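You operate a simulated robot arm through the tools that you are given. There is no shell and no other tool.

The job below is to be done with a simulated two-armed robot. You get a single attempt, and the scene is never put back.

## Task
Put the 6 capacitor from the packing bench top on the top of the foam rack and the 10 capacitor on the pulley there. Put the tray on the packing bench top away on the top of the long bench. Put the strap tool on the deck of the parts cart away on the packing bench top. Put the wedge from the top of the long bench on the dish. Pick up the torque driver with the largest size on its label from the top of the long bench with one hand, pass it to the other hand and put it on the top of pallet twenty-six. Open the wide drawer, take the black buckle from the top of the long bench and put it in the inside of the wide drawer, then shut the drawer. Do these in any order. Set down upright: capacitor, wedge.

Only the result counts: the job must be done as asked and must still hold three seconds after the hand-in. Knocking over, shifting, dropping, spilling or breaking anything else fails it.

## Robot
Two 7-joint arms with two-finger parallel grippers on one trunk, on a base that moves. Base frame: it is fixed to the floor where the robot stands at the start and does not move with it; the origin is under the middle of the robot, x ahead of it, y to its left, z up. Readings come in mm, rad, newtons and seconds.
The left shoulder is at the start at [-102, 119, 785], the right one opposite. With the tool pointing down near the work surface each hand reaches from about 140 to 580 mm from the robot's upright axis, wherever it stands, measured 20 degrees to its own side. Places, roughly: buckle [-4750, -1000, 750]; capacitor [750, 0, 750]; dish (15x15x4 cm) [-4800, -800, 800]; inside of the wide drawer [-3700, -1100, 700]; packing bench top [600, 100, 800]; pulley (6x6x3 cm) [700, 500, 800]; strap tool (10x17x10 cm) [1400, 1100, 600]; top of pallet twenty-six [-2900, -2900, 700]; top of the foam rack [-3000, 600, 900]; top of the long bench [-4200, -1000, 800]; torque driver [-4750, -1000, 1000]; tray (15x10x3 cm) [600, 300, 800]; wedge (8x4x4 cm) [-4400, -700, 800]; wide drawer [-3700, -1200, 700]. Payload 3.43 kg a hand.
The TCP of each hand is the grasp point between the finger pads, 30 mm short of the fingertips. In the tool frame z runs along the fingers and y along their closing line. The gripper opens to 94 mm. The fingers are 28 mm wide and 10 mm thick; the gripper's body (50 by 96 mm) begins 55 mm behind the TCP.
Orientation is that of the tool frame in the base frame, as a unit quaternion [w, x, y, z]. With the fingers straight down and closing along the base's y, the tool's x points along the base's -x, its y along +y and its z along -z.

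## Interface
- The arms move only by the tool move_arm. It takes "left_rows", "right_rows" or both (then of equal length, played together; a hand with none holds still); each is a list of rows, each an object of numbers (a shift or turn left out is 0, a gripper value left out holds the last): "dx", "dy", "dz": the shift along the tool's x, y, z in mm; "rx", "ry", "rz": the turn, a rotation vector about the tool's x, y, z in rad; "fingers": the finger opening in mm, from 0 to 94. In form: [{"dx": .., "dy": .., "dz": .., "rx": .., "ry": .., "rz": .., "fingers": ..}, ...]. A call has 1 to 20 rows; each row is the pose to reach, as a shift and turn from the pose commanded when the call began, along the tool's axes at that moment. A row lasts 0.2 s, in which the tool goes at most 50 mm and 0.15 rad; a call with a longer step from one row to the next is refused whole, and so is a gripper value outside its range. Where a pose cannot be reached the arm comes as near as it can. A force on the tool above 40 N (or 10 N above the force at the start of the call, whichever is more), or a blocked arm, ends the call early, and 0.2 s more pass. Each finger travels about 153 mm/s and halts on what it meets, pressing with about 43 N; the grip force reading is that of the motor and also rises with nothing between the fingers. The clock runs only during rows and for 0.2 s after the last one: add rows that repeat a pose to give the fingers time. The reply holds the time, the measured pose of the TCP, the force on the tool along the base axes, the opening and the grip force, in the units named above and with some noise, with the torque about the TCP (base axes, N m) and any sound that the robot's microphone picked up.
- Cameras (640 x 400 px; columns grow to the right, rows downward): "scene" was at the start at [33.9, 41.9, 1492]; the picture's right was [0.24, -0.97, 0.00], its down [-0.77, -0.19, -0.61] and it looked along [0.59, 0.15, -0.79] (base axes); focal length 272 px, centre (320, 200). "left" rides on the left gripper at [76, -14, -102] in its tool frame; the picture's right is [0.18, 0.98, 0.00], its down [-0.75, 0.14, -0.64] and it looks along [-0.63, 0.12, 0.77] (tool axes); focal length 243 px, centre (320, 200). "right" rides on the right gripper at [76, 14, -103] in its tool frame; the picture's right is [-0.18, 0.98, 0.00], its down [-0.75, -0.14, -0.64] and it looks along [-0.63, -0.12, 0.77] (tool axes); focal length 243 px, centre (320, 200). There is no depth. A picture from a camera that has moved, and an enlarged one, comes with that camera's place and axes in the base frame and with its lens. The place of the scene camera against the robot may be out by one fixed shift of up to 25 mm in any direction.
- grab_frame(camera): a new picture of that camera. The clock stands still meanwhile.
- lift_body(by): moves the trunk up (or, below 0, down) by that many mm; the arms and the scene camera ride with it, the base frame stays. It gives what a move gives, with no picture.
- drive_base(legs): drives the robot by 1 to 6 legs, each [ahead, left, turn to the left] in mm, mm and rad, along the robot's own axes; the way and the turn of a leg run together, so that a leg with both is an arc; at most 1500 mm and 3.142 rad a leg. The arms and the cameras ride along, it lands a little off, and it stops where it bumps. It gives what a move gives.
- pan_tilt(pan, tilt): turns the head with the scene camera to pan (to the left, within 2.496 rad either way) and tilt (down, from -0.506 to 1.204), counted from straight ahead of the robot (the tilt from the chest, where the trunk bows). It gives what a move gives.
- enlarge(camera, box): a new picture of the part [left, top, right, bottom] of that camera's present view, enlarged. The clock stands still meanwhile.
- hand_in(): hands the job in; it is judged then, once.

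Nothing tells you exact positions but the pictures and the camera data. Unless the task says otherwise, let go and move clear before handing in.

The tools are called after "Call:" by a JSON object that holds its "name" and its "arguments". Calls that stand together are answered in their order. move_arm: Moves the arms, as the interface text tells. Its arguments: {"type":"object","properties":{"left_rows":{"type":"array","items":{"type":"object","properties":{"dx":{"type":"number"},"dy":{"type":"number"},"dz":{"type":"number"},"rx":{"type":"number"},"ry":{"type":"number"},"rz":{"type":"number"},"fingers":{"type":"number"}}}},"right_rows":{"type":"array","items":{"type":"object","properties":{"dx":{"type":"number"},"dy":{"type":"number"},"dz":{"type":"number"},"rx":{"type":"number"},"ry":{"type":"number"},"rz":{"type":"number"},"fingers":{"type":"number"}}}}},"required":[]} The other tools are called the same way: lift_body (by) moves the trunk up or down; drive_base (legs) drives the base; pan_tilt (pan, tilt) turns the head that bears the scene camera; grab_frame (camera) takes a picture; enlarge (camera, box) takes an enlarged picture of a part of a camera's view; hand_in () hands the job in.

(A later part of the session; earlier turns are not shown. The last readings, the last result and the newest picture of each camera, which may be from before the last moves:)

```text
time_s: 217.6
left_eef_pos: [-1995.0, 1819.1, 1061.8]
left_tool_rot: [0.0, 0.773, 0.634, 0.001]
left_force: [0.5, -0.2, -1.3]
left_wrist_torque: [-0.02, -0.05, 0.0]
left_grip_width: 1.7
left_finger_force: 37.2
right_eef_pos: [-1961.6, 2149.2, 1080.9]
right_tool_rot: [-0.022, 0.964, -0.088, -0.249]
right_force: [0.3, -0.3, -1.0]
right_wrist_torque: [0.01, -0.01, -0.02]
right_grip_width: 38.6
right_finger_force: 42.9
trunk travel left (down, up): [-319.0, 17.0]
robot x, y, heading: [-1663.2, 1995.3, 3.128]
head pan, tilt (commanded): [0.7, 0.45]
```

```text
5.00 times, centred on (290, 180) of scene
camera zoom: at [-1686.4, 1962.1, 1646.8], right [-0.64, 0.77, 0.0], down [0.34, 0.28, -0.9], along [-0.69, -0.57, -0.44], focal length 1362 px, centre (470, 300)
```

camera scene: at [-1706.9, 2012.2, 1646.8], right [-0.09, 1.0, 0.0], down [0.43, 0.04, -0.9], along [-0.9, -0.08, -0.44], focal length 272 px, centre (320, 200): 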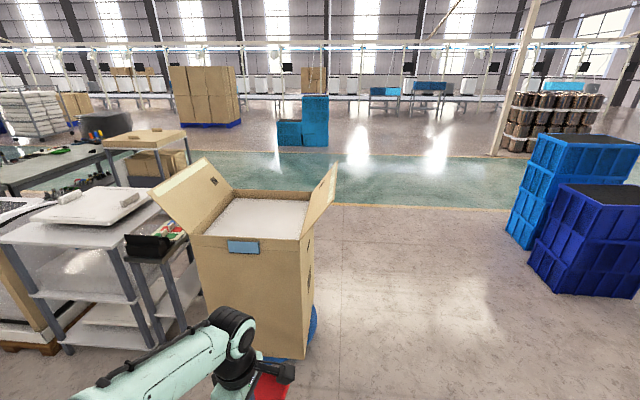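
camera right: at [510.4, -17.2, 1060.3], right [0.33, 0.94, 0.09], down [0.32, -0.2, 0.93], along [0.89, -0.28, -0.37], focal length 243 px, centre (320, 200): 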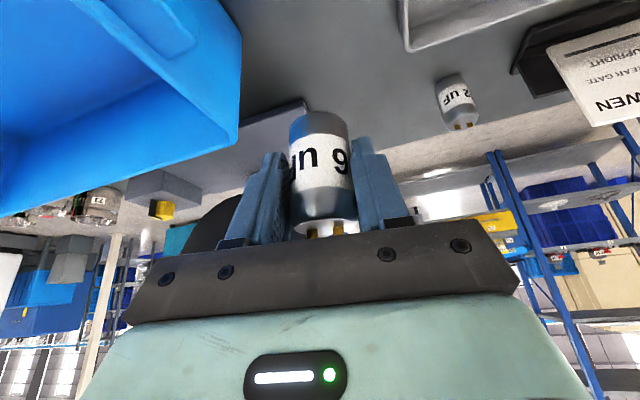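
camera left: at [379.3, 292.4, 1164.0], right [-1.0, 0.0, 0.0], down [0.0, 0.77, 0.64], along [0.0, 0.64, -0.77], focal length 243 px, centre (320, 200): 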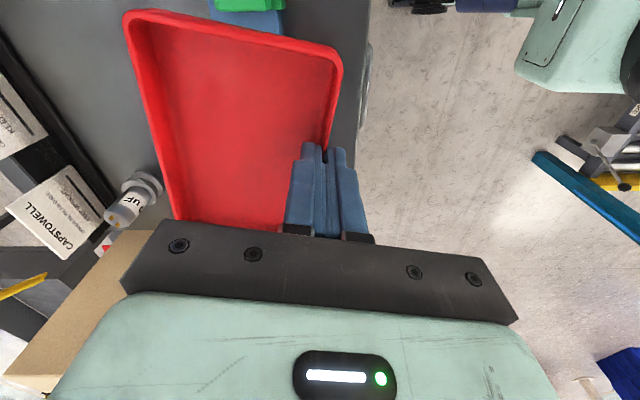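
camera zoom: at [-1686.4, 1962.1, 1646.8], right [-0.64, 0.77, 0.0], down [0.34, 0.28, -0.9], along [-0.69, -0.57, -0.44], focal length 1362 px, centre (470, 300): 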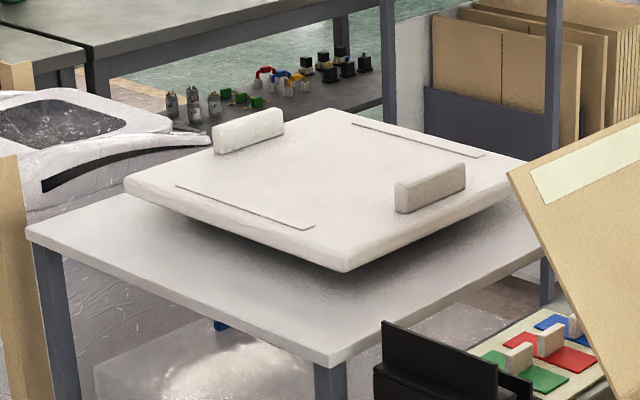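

Call:
{"name": "pan_tilt", "arguments": {"pan": 1.4, "tilt": 0.5}}

Call:
{"name": "grab_frame", "arguments": {"camera": "scene"}}

Call:
{"name": "pan_tilt", "arguments": {"pan": 2.0, "tilt": 0.5}}

Call:
{"name": "grab_frame", "arguments": {"camera": "scene"}}

```text
time_s: 218.7
left_eef_pos: [-1994.1, 1818.6, 1061.5]
left_tool_rot: [0.001, 0.773, 0.635, 0.0]
left_force: [0.8, 0.3, -1.7]
left_wrist_torque: [-0.02, -0.03, -0.02]
left_grip_width: 2.2
left_finger_force: 36.8
right_eef_pos: [-1961.2, 2148.2, 1080.8]
right_tool_rot: [-0.021, 0.964, -0.088, -0.248]
right_force: [-0.5, 0.2, -1.4]
right_wrist_torque: [-0.01, -0.01, 0.0]
right_grip_width: 38.9
right_finger_force: 42.7
trunk travel left (down, up): [-319.0, 17.0]
robot x, y, heading: [-1661.5, 1995.4, 3.123]
head pan, tilt (commanded): [1.4, 0.499]
```

```text
taken
camera scene: at [-1631.9, 1931.0, 1642.3], right [-0.98, 0.18, 0.0], down [0.09, 0.47, -0.88], along [-0.16, -0.86, -0.48], focal length 272 px, centre (320, 200)
```

scene: 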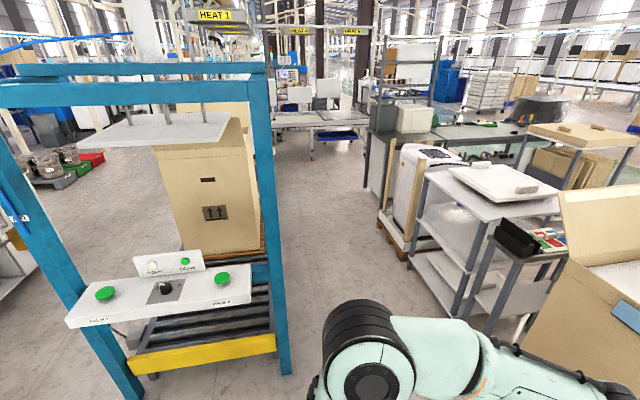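

```text
time_s: 219.7
left_eef_pos: [-1994.9, 1818.2, 1061.9]
left_tool_rot: [0.0, 0.773, 0.635, 0.0]
left_force: [0.0, -0.3, -0.6]
left_wrist_torque: [-0.01, -0.06, -0.01]
left_grip_width: 1.9
left_finger_force: 37.0
right_eef_pos: [-1961.6, 2148.2, 1081.0]
right_tool_rot: [-0.022, 0.965, -0.088, -0.248]
right_force: [0.0, -0.3, -0.8]
right_wrist_torque: [0.04, 0.0, -0.03]
right_grip_width: 38.7
right_finger_force: 43.4
trunk travel left (down, up): [-319.0, 17.0]
robot x, y, heading: [-1667.3, 1998.6, 3.13]
head pan, tilt (commanded): [2.0, 0.499]
```

```text
taken
camera scene: at [-1578.5, 1937.3, 1642.3], right [-0.91, -0.41, 0.0], down [-0.19, 0.44, -0.88], along [0.36, -0.8, -0.48], focal length 272 px, centre (320, 200)
```

scene: 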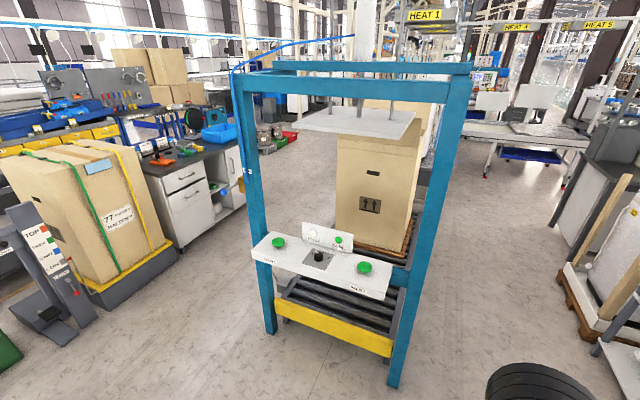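

The aisle between the press and the foam rack is about 1.1 m wide, which is enough. I'll drive down it to face the rack.

Call:
{"name": "drive_base", "arguments": {"legs": [[0, 0, 0.013], [450, 0, 0], [0, 1350, 0]]}}

Call:
{"name": "pan_tilt", "arguments": {"pan": 0.0, "tilt": 0.7}}

Call:
{"name": "grab_frame", "arguments": {"camera": "scene"}}

```text
time_s: 234.4
left_eef_pos: [-2439.9, 456.5, 1060.8]
left_tool_rot: [0.0, 0.767, 0.641, 0.0]
left_force: [-0.1, 0.8, -0.6]
left_wrist_torque: [-0.01, -0.05, -0.01]
left_grip_width: 1.9
left_finger_force: 36.8
right_eef_pos: [-2413.9, 785.7, 1080.3]
right_tool_rot: [-0.02, 0.965, -0.08, -0.248]
right_force: [-0.2, 0.1, 0.4]
right_wrist_torque: [-0.01, 0.03, -0.01]
right_grip_width: 38.6
right_finger_force: 43.6
trunk travel left (down, up): [-319.0, 17.0]
robot x, y, heading: [-2114.2, 641.9, -3.135]
head pan, tilt (commanded): [2.0, 0.499]
```

```text
time_s: 236.3
left_eef_pos: [-2440.0, 457.8, 1061.0]
left_tool_rot: [0.0, 0.767, 0.642, 0.0]
left_force: [-0.6, 0.6, 0.4]
left_wrist_torque: [-0.02, -0.01, -0.01]
left_grip_width: 2.1
left_finger_force: 36.6
right_eef_pos: [-2412.8, 786.2, 1080.8]
right_tool_rot: [-0.02, 0.965, -0.08, -0.248]
right_force: [-0.3, 0.0, 0.5]
right_wrist_torque: [0.03, 0.02, 0.0]
right_grip_width: 38.6
right_finger_force: 43.0
trunk travel left (down, up): [-319.0, 17.0]
robot x, y, heading: [-2118.6, 641.9, -3.134]
head pan, tilt (commanded): [0.0, 0.7]
```

```text
taken
camera scene: at [-2149.5, 664.1, 1624.6], right [-0.01, 1.0, 0.0], down [0.64, 0.0, -0.76], along [-0.76, -0.01, -0.64], focal length 272 px, centre (320, 200)
```

scene: 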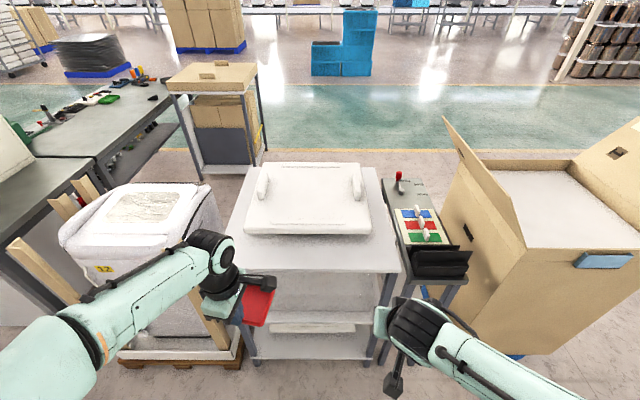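

Call:
{"name": "grab_frame", "arguments": {"camera": "right"}}

Call:
{"name": "grab_frame", "arguments": {"camera": "left"}}

Call:
{"name": "enlarge", "arguments": {"camera": "scene", "box": [210, 150, 480, 330]}}

```text
taken
camera right: at [-2303.1, 752.5, 1134.5], right [-0.32, -0.94, 0.09], down [-0.32, 0.2, 0.93], along [-0.89, 0.27, -0.37], focal length 243 px, centre (320, 200)
```

right: 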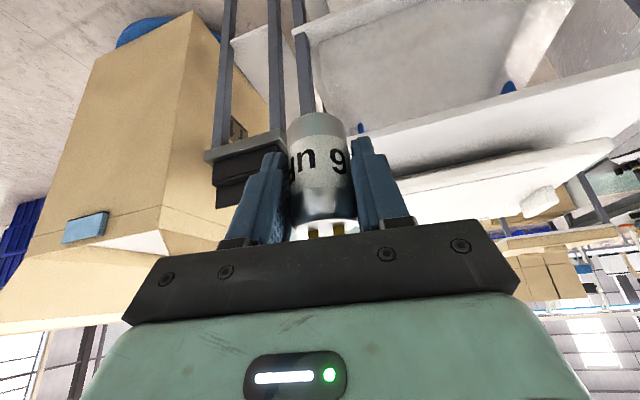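

```text
taken
camera left: at [-2439.4, 533.1, 1163.8], right [1.0, 0.01, 0.0], down [0.0, -0.77, 0.64], along [0.01, -0.64, -0.77], focal length 243 px, centre (320, 200)
```

left: 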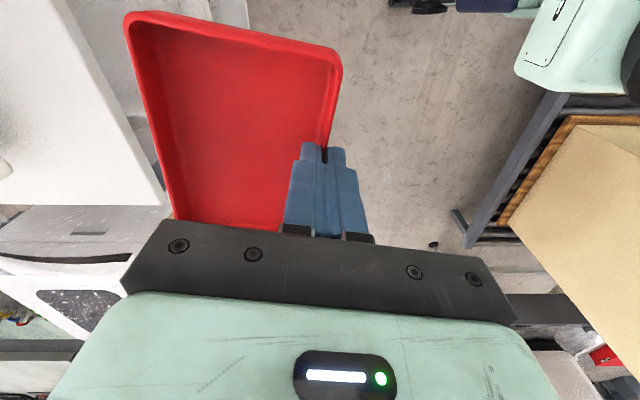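

```text
2.22 times, centred on (345, 240) of scene
camera zoom: at [-2149.5, 664.1, 1624.6], right [-0.01, 1.0, 0.0], down [0.64, 0.0, -0.76], along [-0.76, -0.01, -0.64], focal length 606 px, centre (264, 111)
```

zoom: 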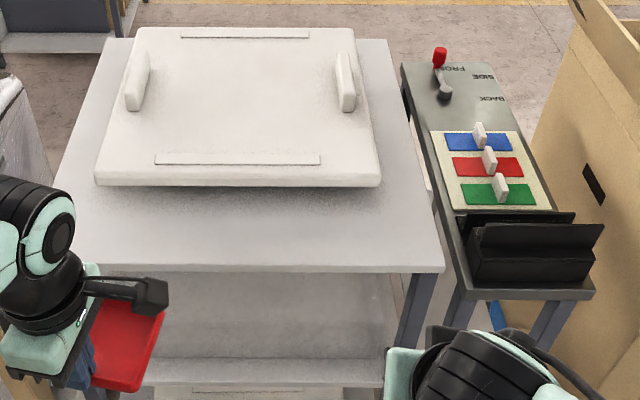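

Call:
{"name": "drive_base", "arguments": {"legs": [[140, 0, 0]]}}

Call:
{"name": "grab_frame", "arguments": {"camera": "right"}}

Call:
{"name": "grab_frame", "arguments": {"camera": "scene"}}

```text
time_s: 237.7
left_eef_pos: [-2577.6, 455.5, 1061.0]
left_tool_rot: [0.001, 0.767, 0.642, 0.001]
left_force: [-1.3, 0.2, -1.6]
left_wrist_torque: [0.0, -0.04, -0.02]
left_grip_width: 1.9
left_finger_force: 36.5
right_eef_pos: [-2551.4, 786.2, 1080.9]
right_tool_rot: [-0.02, 0.965, -0.081, -0.248]
right_force: [0.1, -0.7, -0.8]
right_wrist_torque: [-0.05, 0.01, 0.01]
right_grip_width: 38.6
right_finger_force: 42.7
trunk travel left (down, up): [-319.0, 17.0]
robot x, y, heading: [-2250.3, 637.1, -3.136]
head pan, tilt (commanded): [0.0, 0.7]
```

```text
taken
camera right: at [-2440.9, 751.5, 1134.3], right [-0.32, -0.94, 0.09], down [-0.32, 0.2, 0.93], along [-0.89, 0.27, -0.37], focal length 243 px, centre (320, 200)
```

right: 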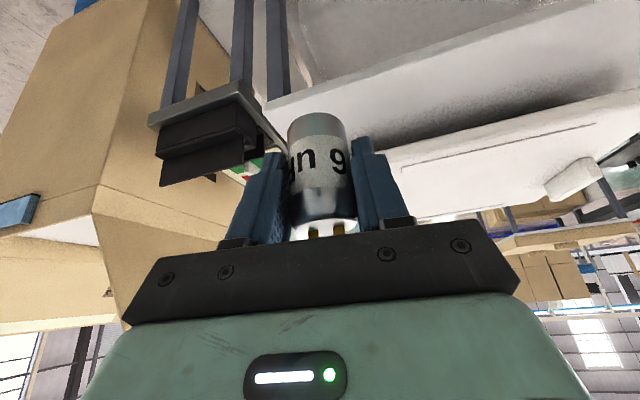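

```text
taken
camera scene: at [-2287.3, 663.2, 1624.3], right [-0.01, 1.0, 0.0], down [0.64, 0.0, -0.77], along [-0.77, -0.01, -0.64], focal length 272 px, centre (320, 200)
```

scene: 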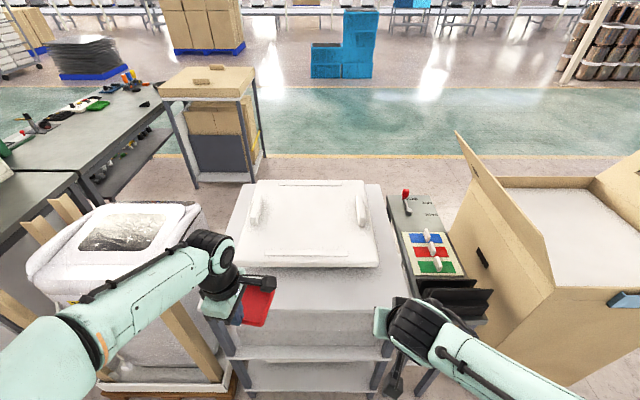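

Call:
{"name": "move_arm", "arguments": {"right_rows": [{"dx": -22.7, "dy": 12.6, "dz": 32.8}, {"dx": -45.4, "dy": 25.2, "dz": 65.5}, {"dx": -68, "dy": 37.7, "dz": 98.3}, {"dx": -90.7, "dy": 50.3, "dz": 131}, {"dx": -90.7, "dy": 50.3, "dz": 131}]}}

Call:
{"name": "grab_frame", "arguments": {"camera": "right"}}

Call:
{"name": "enlarge", "arguments": {"camera": "right", "box": [0, 0, 320, 200]}}

```text
time_s: 238.9
left_eef_pos: [-2578.3, 456.0, 1060.3]
left_tool_rot: [0.0, 0.767, 0.641, 0.0]
left_force: [-0.4, 0.5, -0.9]
left_wrist_torque: [0.0, -0.05, -0.01]
left_grip_width: 2.0
left_finger_force: 36.9
right_eef_pos: [-2701.4, 758.4, 1008.6]
right_tool_rot: [-0.02, 0.965, -0.081, -0.247]
right_force: [0.3, 0.0, -0.6]
right_wrist_torque: [-0.04, -0.02, -0.01]
right_grip_width: 38.7
right_finger_force: 42.8
trunk travel left (down, up): [-319.0, 17.0]
robot x, y, heading: [-2252.6, 640.1, -3.133]
head pan, tilt (commanded): [0.0, 0.7]
```

```text
taken
camera right: at [-2590.2, 724.5, 1063.0], right [-0.32, -0.94, 0.09], down [-0.32, 0.2, 0.93], along [-0.89, 0.27, -0.37], focal length 243 px, centre (320, 200)
```

right: 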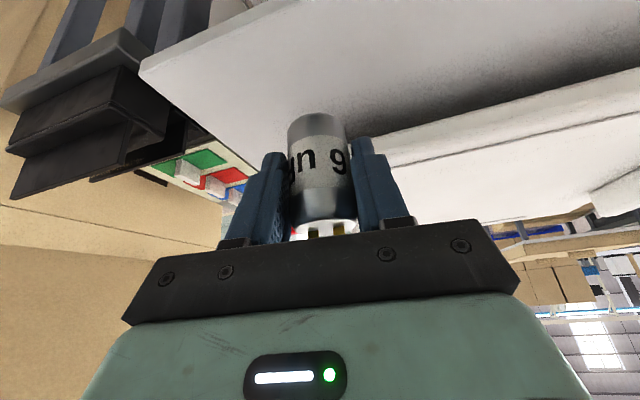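

```text
2.00 times, centred on (160, 100) of right
camera zoom: at [-2590.2, 724.5, 1063.0], right [-0.32, -0.94, 0.09], down [-0.32, 0.2, 0.93], along [-0.89, 0.27, -0.37], focal length 485 px, centre (640, 400)
```

zoom: 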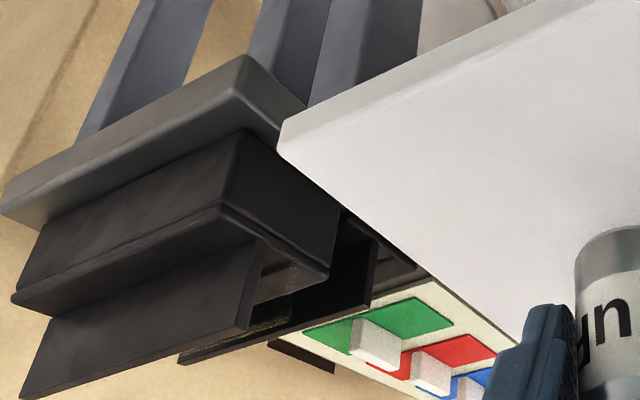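

Call:
{"name": "move_arm", "arguments": {"right_rows": [{"dx": -17.4, "dy": 5.5, "dz": 37}, {"dx": -34.8, "dy": 11.1, "dz": 73.9}, {"dx": -34.8, "dy": 11.1, "dz": 73.9}]}}

Call:
{"name": "grab_frame", "arguments": {"camera": "right"}}

Call:
{"name": "grab_frame", "arguments": {"camera": "scene"}}

```text
time_s: 239.7
left_eef_pos: [-2578.5, 457.1, 1062.1]
left_tool_rot: [0.0, 0.767, 0.641, 0.0]
left_force: [-0.3, -0.8, -1.5]
left_wrist_torque: [-0.04, -0.02, -0.02]
left_grip_width: 1.9
left_finger_force: 36.5
right_eef_pos: [-2766.4, 759.0, 961.9]
right_tool_rot: [-0.02, 0.965, -0.08, -0.248]
right_force: [-0.6, 0.2, -0.9]
right_wrist_torque: [0.01, 0.0, 0.01]
right_grip_width: 38.8
right_finger_force: 43.3
trunk travel left (down, up): [-319.0, 17.0]
robot x, y, heading: [-2250.4, 640.1, -3.133]
head pan, tilt (commanded): [0.0, 0.7]
```

```text
taken
camera right: at [-2656.8, 725.1, 1015.6], right [-0.32, -0.94, 0.09], down [-0.32, 0.2, 0.93], along [-0.89, 0.27, -0.37], focal length 243 px, centre (320, 200)
```

right: 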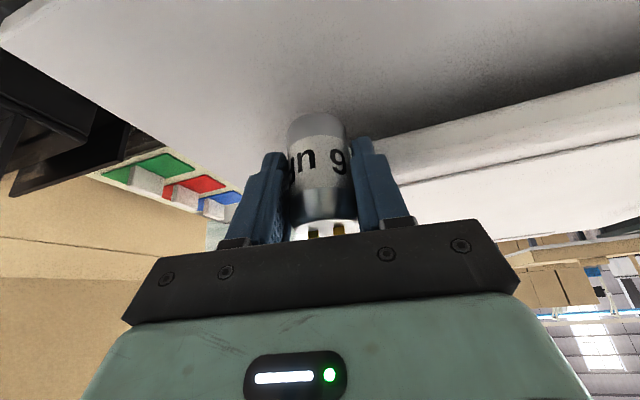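

```text
taken
camera scene: at [-2287.2, 663.3, 1624.5], right [-0.01, 1.0, 0.0], down [0.64, 0.0, -0.77], along [-0.77, -0.01, -0.64], focal length 272 px, centre (320, 200)
```

scene: 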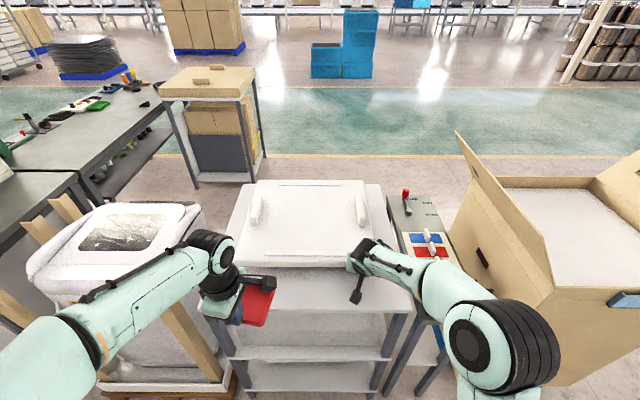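

Call:
{"name": "move_arm", "arguments": {"right_rows": [{"dx": 7.2, "dz": 13.1}, {"dx": 13, "dz": 23.6}, {"dx": 17.8, "dz": 32.4}, {"dx": 17.8, "dz": 32.4}]}}

Call:
{"name": "move_arm", "arguments": {"right_rows": [{"dx": 1.4, "dz": 2.6}, {"dx": 2.9, "dz": 5.2}, {"dx": 2.9, "dz": 5.2}]}}

Call:
{"name": "enlarge", "arguments": {"camera": "right", "box": [220, 20, 420, 180]}}

```text
time_s: 240.7
left_eef_pos: [-2579.3, 455.2, 1060.9]
left_tool_rot: [0.0, 0.767, 0.642, 0.0]
left_force: [0.1, 0.9, -0.8]
left_wrist_torque: [0.01, -0.03, -0.02]
left_grip_width: 1.7
left_finger_force: 36.9
right_eef_pos: [-2767.3, 757.6, 924.8]
right_tool_rot: [-0.02, 0.965, -0.08, -0.249]
right_force: [0.5, 1.0, -0.2]
right_wrist_torque: [0.01, 0.01, 0.0]
right_grip_width: 38.7
right_finger_force: 43.3
trunk travel left (down, up): [-319.0, 17.0]
robot x, y, heading: [-2250.9, 639.4, -3.136]
head pan, tilt (commanded): [0.0, 0.7]
```

```text
time_s: 241.5
left_eef_pos: [-2577.3, 454.5, 1061.6]
left_tool_rot: [0.0, 0.767, 0.641, 0.0]
left_force: [-0.6, -0.1, 0.1]
left_wrist_torque: [-0.01, -0.02, -0.05]
left_grip_width: 1.9
left_finger_force: 36.8
right_eef_pos: [-2767.8, 759.2, 921.5]
right_tool_rot: [-0.019, 0.965, -0.08, -0.251]
right_force: [0.6, 1.7, 17.0]
right_wrist_torque: [0.15, -0.07, 0.0]
right_grip_width: 38.5
right_finger_force: 43.4
trunk travel left (down, up): [-319.0, 17.0]
robot x, y, heading: [-2250.8, 639.0, -3.135]
head pan, tilt (commanded): [0.0, 0.7]
```

```text
2.50 times, centred on (320, 100) of right
camera zoom: at [-2657.2, 725.1, 974.6], right [-0.32, -0.94, 0.09], down [-0.32, 0.2, 0.93], along [-0.89, 0.27, -0.36], focal length 606 px, centre (320, 450)
```

zoom: 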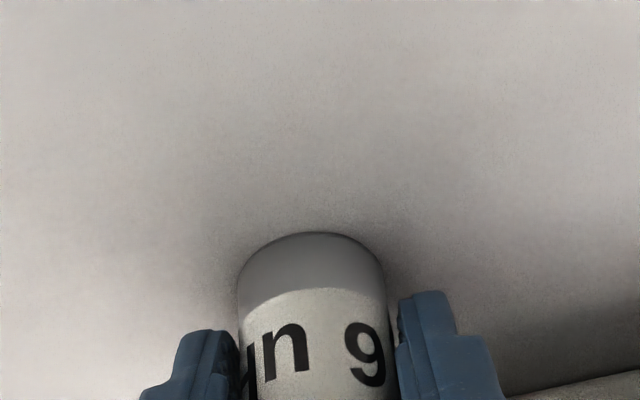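

Contact on the rack top at TCP z≈921. I'll ease off 2 mm and release.

Call:
{"name": "move_arm", "arguments": {"right_rows": [{"dx": -0.9, "dz": -1.7}, {"dx": -0.9, "dz": -1.7}]}}

Call:
{"name": "move_arm", "arguments": {"right_rows": [{"dx": -0.9, "dz": -1.7, "fingers": 48}, {"dx": -0.9, "dz": -1.7, "fingers": 60}, {"dx": -0.9, "dz": -1.7, "fingers": 60}]}}

Call:
{"name": "enlarge", "arguments": {"camera": "right", "box": [220, 20, 420, 180]}}

```text
time_s: 242.1
left_eef_pos: [-2578.6, 455.9, 1061.6]
left_tool_rot: [-0.001, 0.767, 0.641, 0.0]
left_force: [-0.5, 0.6, -0.1]
left_wrist_torque: [0.02, -0.04, -0.01]
left_grip_width: 2.2
left_finger_force: 36.4
right_eef_pos: [-2767.5, 759.0, 921.8]
right_tool_rot: [-0.02, 0.965, -0.08, -0.249]
right_force: [-4.1, -0.6, 12.4]
right_wrist_torque: [0.0, 0.2, 0.01]
right_grip_width: 38.8
right_finger_force: 42.4
trunk travel left (down, up): [-319.0, 17.0]
robot x, y, heading: [-2251.5, 639.7, -3.136]
head pan, tilt (commanded): [0.0, 0.7]
```

```text
time_s: 242.9
left_eef_pos: [-2578.5, 455.0, 1059.7]
left_tool_rot: [-0.001, 0.767, 0.642, 0.0]
left_force: [0.2, 0.5, -1.6]
left_wrist_torque: [-0.01, -0.06, -0.02]
left_grip_width: 2.0
left_finger_force: 36.3
right_eef_pos: [-2767.2, 759.9, 921.9]
right_tool_rot: [-0.021, 0.965, -0.081, -0.247]
right_force: [-0.3, -0.4, -0.3]
right_wrist_torque: [-0.03, -0.01, -0.02]
right_grip_width: 59.9
right_finger_force: 0.1
trunk travel left (down, up): [-319.0, 17.0]
robot x, y, heading: [-2250.9, 643.8, -3.13]
head pan, tilt (commanded): [0.0, 0.7]
```

```text
2.50 times, centred on (320, 100) of right
camera zoom: at [-2657.3, 725.3, 976.4], right [-0.32, -0.94, 0.09], down [-0.32, 0.2, 0.93], along [-0.89, 0.27, -0.37], focal length 606 px, centre (320, 450)
```

zoom: 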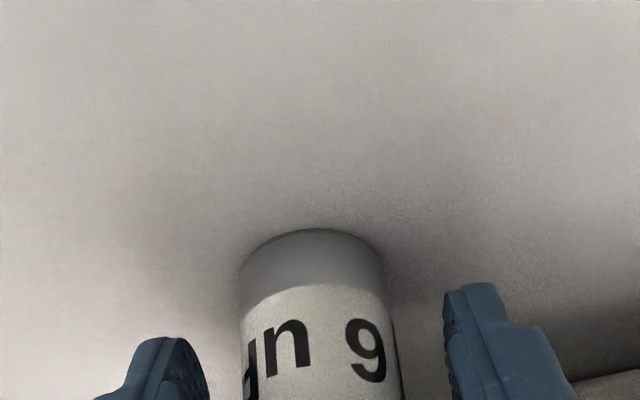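

Call:
{"name": "move_arm", "arguments": {"right_rows": [{"dz": -25}, {"dz": -60}, {"dz": -100}, {"dz": -140}, {"dz": -170}]}}

Call:
{"name": "grab_frame", "arguments": {"camera": "right"}}

Call:
{"name": "enlarge", "arguments": {"camera": "scene", "box": [220, 170, 460, 330]}}

```text
time_s: 244.1
left_eef_pos: [-2578.8, 454.9, 1061.5]
left_tool_rot: [0.0, 0.767, 0.642, 0.0]
left_force: [-0.1, 0.3, -0.7]
left_wrist_torque: [0.01, -0.05, 0.02]
left_grip_width: 2.1
left_finger_force: 37.0
right_eef_pos: [-2685.6, 746.2, 1070.3]
right_tool_rot: [-0.021, 0.966, -0.079, -0.247]
right_force: [-0.3, 0.9, -0.7]
right_wrist_torque: [0.02, 0.01, -0.04]
right_grip_width: 60.1
right_finger_force: 0.1
trunk travel left (down, up): [-319.0, 17.0]
robot x, y, heading: [-2252.4, 642.3, -3.13]
head pan, tilt (commanded): [0.0, 0.7]
```

```text
taken
camera right: at [-2575.6, 711.7, 1125.6], right [-0.32, -0.94, 0.09], down [-0.32, 0.2, 0.93], along [-0.89, 0.27, -0.37], focal length 243 px, centre (320, 200)
```

right: 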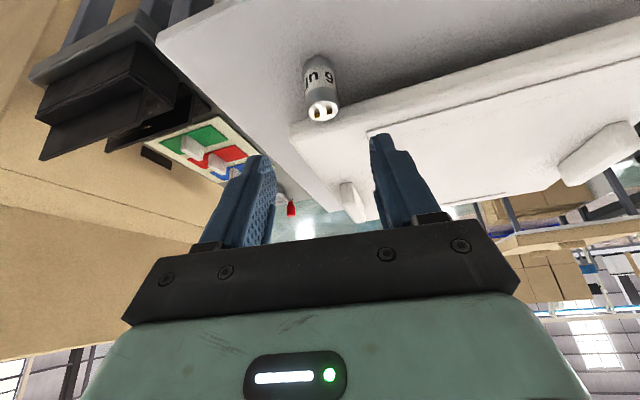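

```text
2.50 times, centred on (340, 250) of scene
camera zoom: at [-2287.3, 663.3, 1624.6], right [-0.01, 1.0, 0.0], down [0.64, 0.0, -0.77], along [-0.77, -0.01, -0.64], focal length 681 px, centre (270, 75)
```

zoom: 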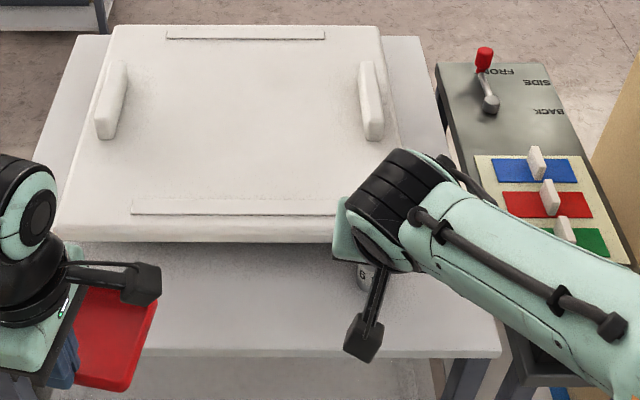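

The 6 uF capacitor stands on the rack top beside the foam pad. I'll fold the right hand back and look for the long bench.

Call:
{"name": "move_arm", "arguments": {"right_rows": [{"dx": 17.8, "dy": -16.1, "dz": -16.7, "rx": -0.0086, "ry": 0.0997, "rz": -0.0337}, {"dx": 35.6, "dy": -32.3, "dz": -33.4, "rx": -0.0172, "ry": 0.1995, "rz": -0.0674}, {"dx": 53.4, "dy": -48.4, "dz": -50, "rx": -0.0258, "ry": 0.2992, "rz": -0.101}, {"dx": 71.2, "dy": -64.6, "dz": -66.7, "rx": -0.0344, "ry": 0.399, "rz": -0.1347}, {"dx": 89, "dy": -80.7, "dz": -83.4, "rx": -0.043, "ry": 0.4987, "rz": -0.1684}]}}

Call:
{"name": "drive_base", "arguments": {"legs": [[-160, 0, 0]]}}

Call:
{"name": "pan_tilt", "arguments": {"pan": 0.6, "tilt": 0.4}}

Call:
{"name": "grab_frame", "arguments": {"camera": "scene"}}

Call:
{"name": "pan_tilt", "arguments": {"pan": 1.2, "tilt": 0.4}}

Call:
{"name": "grab_frame", "arguments": {"camera": "scene"}}

```text
time_s: 245.3
left_eef_pos: [-2579.1, 454.9, 1060.4]
left_tool_rot: [0.0, 0.767, 0.641, 0.0]
left_force: [-0.1, 0.3, 0.0]
left_wrist_torque: [0.02, -0.02, 0.06]
left_grip_width: 2.3
left_finger_force: 36.8
right_eef_pos: [-2555.7, 807.1, 1101.4]
right_tool_rot: [0.0, 1.0, 0.004, -0.001]
right_force: [-0.2, -0.3, 0.1]
right_wrist_torque: [-0.02, 0.01, 0.01]
right_grip_width: 60.2
right_finger_force: 0.1
trunk travel left (down, up): [-319.0, 17.0]
robot x, y, heading: [-2254.3, 642.5, -3.13]
head pan, tilt (commanded): [0.0, 0.7]
```

```text
time_s: 246.7
left_eef_pos: [-2422.5, 456.6, 1061.2]
left_tool_rot: [0.0, 0.767, 0.642, 0.0]
left_force: [0.8, -0.1, -0.4]
left_wrist_torque: [0.0, -0.04, 0.01]
left_grip_width: 2.1
left_finger_force: 36.6
right_eef_pos: [-2398.8, 809.0, 1101.6]
right_tool_rot: [0.0, 1.0, 0.004, -0.001]
right_force: [-0.4, 0.6, 0.0]
right_wrist_torque: [-0.01, 0.0, 0.02]
right_grip_width: 59.9
right_finger_force: 0.0
trunk travel left (down, up): [-319.0, 17.0]
robot x, y, heading: [-2089.5, 643.0, -3.133]
head pan, tilt (commanded): [0.0, 0.7]
```

```text
time_s: 247.7
left_eef_pos: [-2420.7, 457.6, 1062.1]
left_tool_rot: [0.0, 0.767, 0.642, 0.0]
left_force: [0.5, -0.4, 0.1]
left_wrist_torque: [-0.01, 0.0, 0.03]
left_grip_width: 2.0
left_finger_force: 36.7
right_eef_pos: [-2397.8, 808.2, 1101.1]
right_tool_rot: [0.0, 1.0, 0.003, -0.001]
right_force: [-0.8, 0.6, 0.6]
right_wrist_torque: [0.03, -0.02, -0.03]
right_grip_width: 60.0
right_finger_force: 0.0
trunk travel left (down, up): [-319.0, 17.0]
robot x, y, heading: [-2094.6, 640.0, -3.133]
head pan, tilt (commanded): [0.6, 0.4]
```

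```text
taken
camera scene: at [-2121.9, 612.1, 1651.4], right [-0.57, 0.82, 0.0], down [0.32, 0.22, -0.92], along [-0.76, -0.52, -0.39], focal length 272 px, centre (320, 200)
```

scene: 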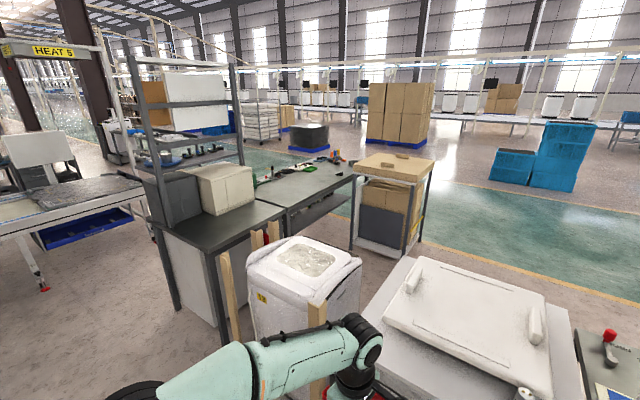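

```text
time_s: 248.7
left_eef_pos: [-2421.6, 457.0, 1061.7]
left_tool_rot: [0.0, 0.767, 0.641, 0.0]
left_force: [0.2, -0.3, -0.9]
left_wrist_torque: [0.02, -0.04, 0.03]
left_grip_width: 2.0
left_finger_force: 37.1
right_eef_pos: [-2398.8, 807.6, 1100.9]
right_tool_rot: [0.0, 1.0, 0.003, -0.001]
right_force: [0.5, -0.5, 0.8]
right_wrist_torque: [0.01, -0.03, 0.03]
right_grip_width: 60.1
right_finger_force: 0.0
trunk travel left (down, up): [-319.0, 17.0]
robot x, y, heading: [-2093.9, 640.4, -3.136]
head pan, tilt (commanded): [1.201, 0.4]
```

```text
taken
camera scene: at [-2078.6, 578.3, 1651.4], right [-0.93, 0.36, 0.0], down [0.14, 0.36, -0.92], along [-0.33, -0.86, -0.39], focal length 272 px, centre (320, 200)
```

scene: 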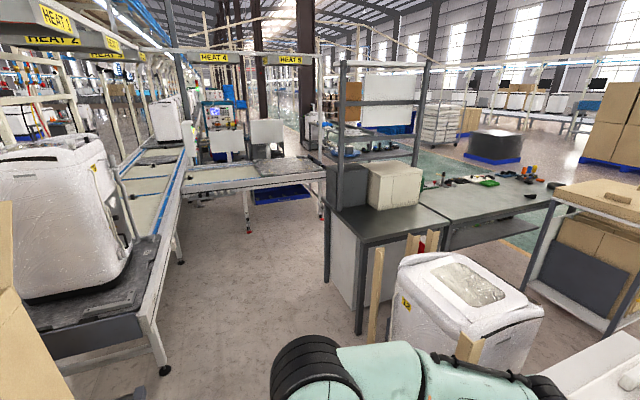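

The long bench lies further on, past the crated washer, with its drawer side facing -y. I'll drive down the aisle and around to that side.

Call:
{"name": "drive_base", "arguments": {"legs": [[0, 1250, 0], [0, 1250, 0]]}}

Call:
{"name": "pan_tilt", "arguments": {"pan": 0.0, "tilt": 0.35}}

Call:
{"name": "grab_frame", "arguments": {"camera": "scene"}}

Call:
{"name": "pan_tilt", "arguments": {"pan": 0.9, "tilt": 0.4}}

Call:
{"name": "grab_frame", "arguments": {"camera": "scene"}}

```text
time_s: 270.8
left_eef_pos: [-2389.6, -2055.5, 1061.3]
left_tool_rot: [0.0, 0.765, 0.645, 0.0]
left_force: [0.0, 0.2, -2.1]
left_wrist_torque: [0.02, -0.06, -0.02]
left_grip_width: 1.9
left_finger_force: 36.7
right_eef_pos: [-2370.5, -1703.7, 1101.0]
right_tool_rot: [0.0, 1.0, 0.007, -0.002]
right_force: [-0.4, 0.1, 0.5]
right_wrist_torque: [0.0, 0.02, 0.01]
right_grip_width: 60.0
right_finger_force: 0.2
trunk travel left (down, up): [-319.0, 17.0]
robot x, y, heading: [-2063.3, -1868.0, -3.122]
head pan, tilt (commanded): [1.201, 0.4]
```

```text
time_s: 272.1
left_eef_pos: [-2388.4, -2055.8, 1062.0]
left_tool_rot: [0.0, 0.764, 0.645, 0.0]
left_force: [0.1, -0.2, -1.2]
left_wrist_torque: [0.01, -0.02, -0.01]
left_grip_width: 2.0
left_finger_force: 36.4
right_eef_pos: [-2370.0, -1703.3, 1101.4]
right_tool_rot: [0.0, 1.0, 0.008, -0.001]
right_force: [-0.1, -0.4, -0.1]
right_wrist_torque: [0.05, -0.01, -0.01]
right_grip_width: 60.2
right_finger_force: 0.0
trunk travel left (down, up): [-319.0, 17.0]
robot x, y, heading: [-2065.0, -1868.9, -3.128]
head pan, tilt (commanded): [0.0, 0.351]
```

```text
taken
camera scene: at [-2107.7, -1845.9, 1656.0], right [-0.02, 1.0, 0.0], down [0.34, 0.01, -0.94], along [-0.94, -0.02, -0.34], focal length 272 px, centre (320, 200)
```

scene: 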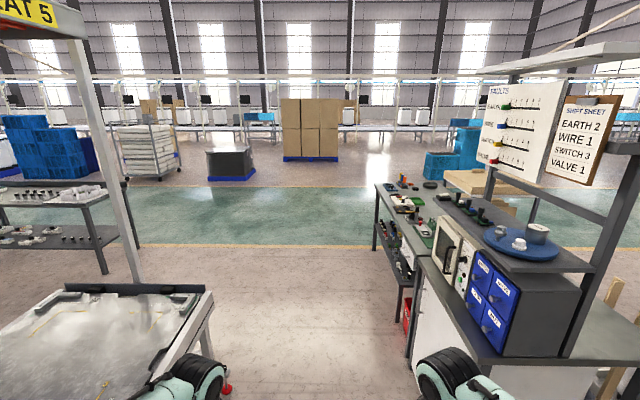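

```text
time_s: 273.4
left_eef_pos: [-2388.8, -2057.3, 1061.2]
left_tool_rot: [0.001, 0.765, 0.645, 0.0]
left_force: [0.4, 0.2, -0.8]
left_wrist_torque: [-0.01, -0.02, -0.02]
left_grip_width: 1.9
left_finger_force: 36.5
right_eef_pos: [-2370.2, -1704.1, 1101.7]
right_tool_rot: [0.0, 1.0, 0.008, -0.001]
right_force: [0.6, -0.6, -1.2]
right_wrist_torque: [-0.02, -0.05, -0.01]
right_grip_width: 59.7
right_finger_force: 0.1
trunk travel left (down, up): [-319.0, 17.0]
robot x, y, heading: [-2062.2, -1868.7, -3.123]
head pan, tilt (commanded): [0.901, 0.4]
```

```text
taken
camera scene: at [-2071.1, -1917.7, 1651.4], right [-0.79, 0.61, 0.0], down [0.24, 0.31, -0.92], along [-0.56, -0.73, -0.39], focal length 272 px, centre (320, 200)
```

scene: 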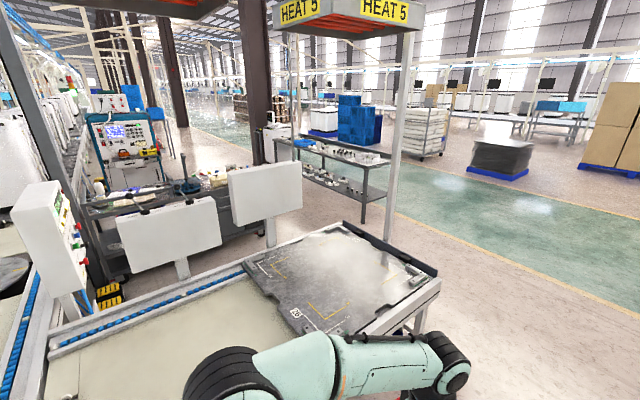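

Call:
{"name": "enlarge", "arguments": {"camera": "scene", "box": [230, 210, 450, 350]}}

Call:
{"name": "pan_tilt", "arguments": {"pan": -0.25, "tilt": 0.4}}

Call:
{"name": "grab_frame", "arguments": {"camera": "scene"}}

Call:
{"name": "enlarge", "arguments": {"camera": "scene", "box": [280, 140, 440, 260]}}

```text
2.86 times, centred on (340, 280) of scene
camera zoom: at [-2071.1, -1917.7, 1651.4], right [-0.79, 0.61, 0.0], down [0.24, 0.31, -0.92], along [-0.56, -0.73, -0.39], focal length 779 px, centre (263, -29)
```

zoom: 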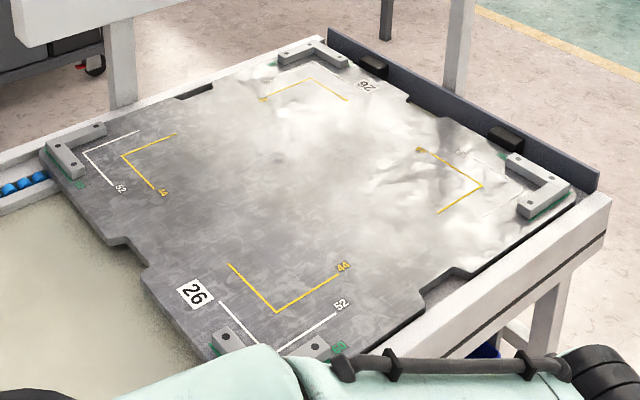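

```text
time_s: 274.7
left_eef_pos: [-2389.5, -2056.6, 1061.4]
left_tool_rot: [0.001, 0.764, 0.645, 0.0]
left_force: [0.3, 0.1, -1.1]
left_wrist_torque: [-0.01, -0.06, -0.01]
left_grip_width: 2.0
left_finger_force: 36.0
right_eef_pos: [-2369.2, -1704.1, 1102.1]
right_tool_rot: [0.0, 1.0, 0.008, -0.001]
right_force: [0.0, -0.5, 0.0]
right_wrist_torque: [0.0, -0.02, 0.02]
right_grip_width: 60.2
right_finger_force: 0.0
trunk travel left (down, up): [-319.0, 17.0]
robot x, y, heading: [-2063.8, -1866.3, -3.127]
head pan, tilt (commanded): [-0.25, 0.4]
```

```text
taken
camera scene: at [-2104.8, -1823.0, 1651.4], right [0.23, 0.97, 0.0], down [0.38, -0.09, -0.92], along [-0.9, 0.21, -0.39], focal length 272 px, centre (320, 200)
```

scene: 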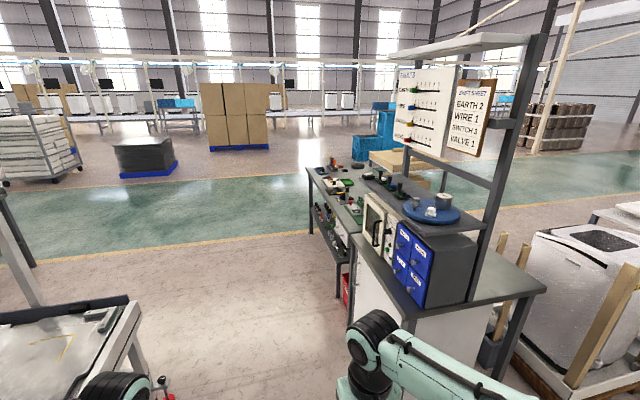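

```text
3.33 times, centred on (360, 200) of scene
camera zoom: at [-2104.8, -1823.0, 1651.4], right [0.23, 0.97, 0.0], down [0.38, -0.09, -0.92], along [-0.9, 0.21, -0.39], focal length 908 px, centre (187, 200)
```

zoom: 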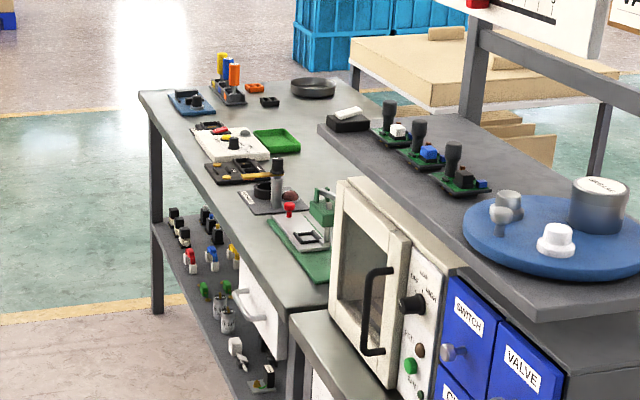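

Pallet 26 is on the end of the conveyor to my left, and the long bench with the torque drivers is ahead on the right. I'll drive west along the aisle and look at the bench closely.

Call:
{"name": "drive_base", "arguments": {"legs": [[0, 100, 0], [1400, 0, 0], [450, 0, 0]]}}

Call:
{"name": "pan_tilt", "arguments": {"pan": -1.2, "tilt": 0.6}}

Call:
{"name": "grab_frame", "arguments": {"camera": "scene"}}

Call:
{"name": "pan_tilt", "arguments": {"pan": -0.7, "tilt": 0.5}}

Call:
{"name": "grab_frame", "arguments": {"camera": "scene"}}

```text
time_s: 285.1
left_eef_pos: [-4229.6, -2186.8, 1061.1]
left_tool_rot: [0.001, 0.764, 0.645, 0.0]
left_force: [0.2, 0.2, -0.3]
left_wrist_torque: [0.01, -0.02, 0.01]
left_grip_width: 1.7
left_finger_force: 36.6
right_eef_pos: [-4212.2, -1834.2, 1101.0]
right_tool_rot: [-0.001, 1.0, 0.009, -0.001]
right_force: [0.1, -0.6, 0.0]
right_wrist_torque: [0.01, -0.01, 0.01]
right_grip_width: 59.8
right_finger_force: 0.1
trunk travel left (down, up): [-319.0, 17.0]
robot x, y, heading: [-3907.2, -2002.1, -3.123]
head pan, tilt (commanded): [-0.25, 0.4]
```

```text
time_s: 286.4
left_eef_pos: [-4230.5, -2186.8, 1060.2]
left_tool_rot: [0.0, 0.764, 0.645, 0.0]
left_force: [-0.3, 0.3, -0.3]
left_wrist_torque: [0.03, -0.01, -0.01]
left_grip_width: 2.1
left_finger_force: 36.5
right_eef_pos: [-4212.0, -1834.8, 1101.4]
right_tool_rot: [0.0, 1.0, 0.009, -0.001]
right_force: [-0.2, -1.0, -0.2]
right_wrist_torque: [0.01, 0.0, -0.02]
right_grip_width: 60.1
right_finger_force: 0.1
trunk travel left (down, up): [-319.0, 17.0]
robot x, y, heading: [-3904.1, -2001.6, -3.122]
head pan, tilt (commanded): [-1.201, 0.6]
```

```text
taken
camera scene: at [-3890.2, -1892.8, 1633.2], right [0.93, 0.38, 0.0], down [0.21, -0.52, -0.83], along [-0.31, 0.76, -0.56], focal length 272 px, centre (320, 200)
```

scene: 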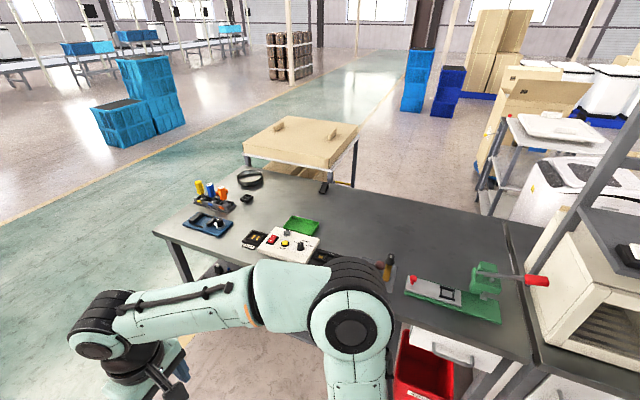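

```text
time_s: 287.3
left_eef_pos: [-4229.5, -2186.7, 1060.9]
left_tool_rot: [-0.001, 0.764, 0.645, -0.001]
left_force: [0.1, -0.3, -0.2]
left_wrist_torque: [-0.03, -0.01, 0.01]
left_grip_width: 1.9
left_finger_force: 36.7
right_eef_pos: [-4212.2, -1834.2, 1101.1]
right_tool_rot: [0.0, 1.0, 0.008, -0.001]
right_force: [-0.2, -0.3, 0.1]
right_wrist_torque: [-0.03, -0.01, -0.05]
right_grip_width: 59.8
right_finger_force: 0.1
trunk travel left (down, up): [-319.0, 17.0]
robot x, y, heading: [-3905.7, -1996.8, -3.12]
head pan, tilt (commanded): [-0.7, 0.499]
```

```text
taken
camera scene: at [-3927.2, -1917.1, 1642.3], right [0.63, 0.78, 0.0], down [0.37, -0.3, -0.88], along [-0.68, 0.55, -0.48], focal length 272 px, centre (320, 200)
```

scene: 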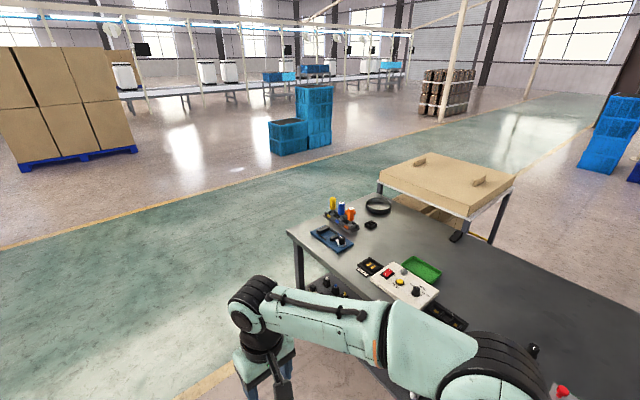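

Call:
{"name": "enlarge", "arguments": {"camera": "scene", "box": [280, 170, 520, 330]}}

Call:
{"name": "enlarge", "arguments": {"camera": "scene", "box": [300, 185, 400, 255]}}

Call:
{"name": "pan_tilt", "arguments": {"pan": -1.3, "tilt": 0.7}}

Call:
{"name": "grab_frame", "arguments": {"camera": "scene"}}

Call:
{"name": "enlarge", "arguments": {"camera": "scene", "box": [200, 130, 520, 330]}}

```text
2.50 times, centred on (400, 250) of scene
camera zoom: at [-3927.2, -1917.1, 1642.3], right [0.63, 0.78, 0.0], down [0.37, -0.3, -0.88], along [-0.68, 0.55, -0.48], focal length 681 px, centre (120, 75)
```

zoom: 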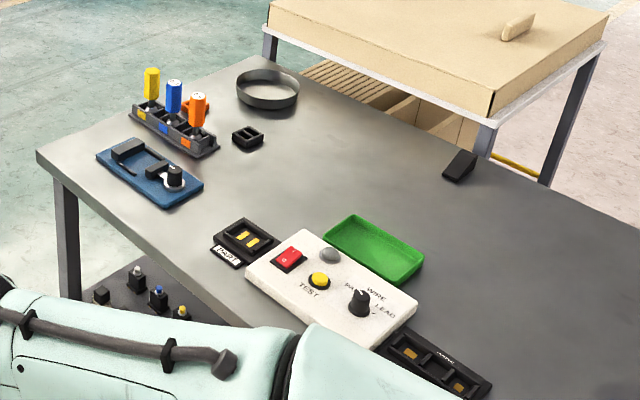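

```text
5.71 times, centred on (350, 220) of scene
camera zoom: at [-3927.2, -1917.1, 1642.3], right [0.63, 0.78, 0.0], down [0.37, -0.3, -0.88], along [-0.68, 0.55, -0.48], focal length 1557 px, centre (149, 86)
```

zoom: 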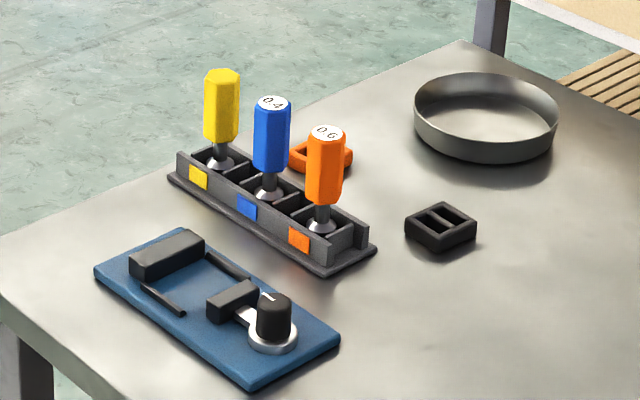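

```text
time_s: 288.3
left_eef_pos: [-4229.6, -2186.3, 1061.3]
left_tool_rot: [0.0, 0.764, 0.646, 0.0]
left_force: [-0.2, 0.5, -0.3]
left_wrist_torque: [0.0, 0.0, -0.02]
left_grip_width: 2.0
left_finger_force: 36.4
right_eef_pos: [-4212.2, -1834.3, 1100.8]
right_tool_rot: [0.0, 1.0, 0.009, 0.0]
right_force: [0.2, 0.5, 0.7]
right_wrist_torque: [0.01, 0.03, 0.01]
right_grip_width: 60.0
right_finger_force: 0.0
trunk travel left (down, up): [-319.0, 17.0]
robot x, y, heading: [-3907.0, -1995.7, -3.122]
head pan, tilt (commanded): [-1.3, 0.7]
```

```text
taken
camera scene: at [-3880.9, -1893.2, 1624.6], right [0.96, 0.29, 0.0], down [0.18, -0.62, -0.77], along [-0.22, 0.73, -0.64], focal length 272 px, centre (320, 200)
```

scene: 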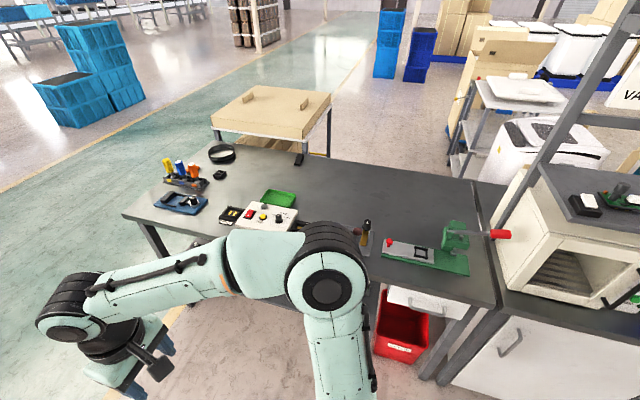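

```text
2.00 times, centred on (360, 230) of scene
camera zoom: at [-3880.9, -1893.2, 1624.6], right [0.96, 0.29, 0.0], down [0.18, -0.62, -0.77], along [-0.22, 0.73, -0.64], focal length 545 px, centre (240, 140)
```

zoom: 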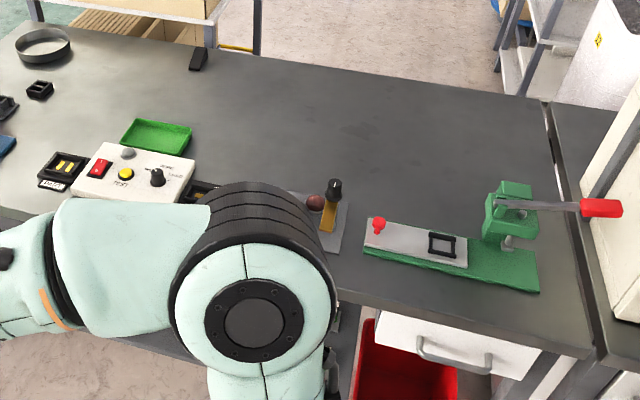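

I can now see the drivers in their rack (blue 0.4, orange 0.6, yellow not yet readable), the black buckle, dish, wedge and the white wide drawer. I'll turn to face the bench and set the tray down in its free middle area first.

Call:
{"name": "drive_base", "arguments": {"legs": [[0, 0, -1.59], [300, 0, 0]]}}

Call:
{"name": "pan_tilt", "arguments": {"pan": 0.15, "tilt": 0.9}}

Call:
{"name": "grab_frame", "arguments": {"camera": "scene"}}

Call:
{"name": "grab_frame", "arguments": {"camera": "left"}}

```text
time_s: 294.2
left_eef_pos: [-4081.8, -1370.0, 1060.8]
left_tool_rot: [0.001, 0.995, -0.097, 0.0]
left_force: [-0.8, 0.1, -0.5]
left_wrist_torque: [-0.04, -0.01, -0.02]
left_grip_width: 2.2
left_finger_force: 36.5
right_eef_pos: [-3729.5, -1397.6, 1100.3]
right_tool_rot: [0.0, -0.704, 0.71, 0.001]
right_force: [0.7, -0.1, 0.0]
right_wrist_torque: [0.01, 0.01, 0.0]
right_grip_width: 60.0
right_finger_force: 0.0
trunk travel left (down, up): [-319.0, 17.0]
robot x, y, heading: [-3904.3, -1699.9, 1.56]
head pan, tilt (commanded): [-1.3, 0.7]
```

```text
time_s: 295.8
left_eef_pos: [-4081.8, -1369.4, 1061.6]
left_tool_rot: [0.0, 0.995, -0.096, 0.0]
left_force: [0.9, 0.2, -1.0]
left_wrist_torque: [0.0, 0.02, 0.0]
left_grip_width: 2.2
left_finger_force: 37.2
right_eef_pos: [-3729.6, -1397.7, 1101.2]
right_tool_rot: [0.001, -0.704, 0.71, 0.0]
right_force: [-0.2, -0.3, -0.4]
right_wrist_torque: [-0.02, 0.01, 0.03]
right_grip_width: 59.9
right_finger_force: 0.1
trunk travel left (down, up): [-319.0, 17.0]
robot x, y, heading: [-3902.4, -1702.2, 1.56]
head pan, tilt (commanded): [0.15, 0.901]
```

```text
taken
camera scene: at [-3909.3, -1645.5, 1608.4], right [0.99, 0.14, 0.0], down [0.11, -0.78, -0.62], along [-0.09, 0.61, -0.78], focal length 272 px, centre (320, 200)
```

scene: 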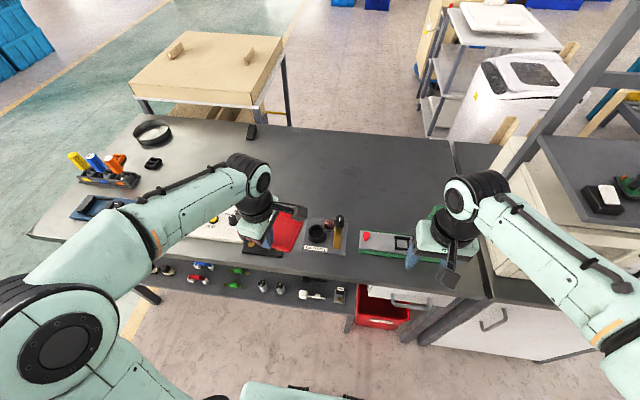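

```text
taken
camera left: at [-4002.8, -1371.0, 1163.9], right [-0.01, -1.0, 0.0], down [-0.77, 0.01, 0.64], along [-0.64, 0.0, -0.77], focal length 243 px, centre (320, 200)
```

left: 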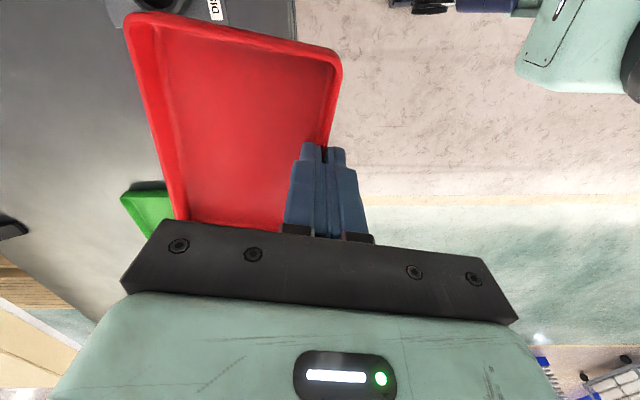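

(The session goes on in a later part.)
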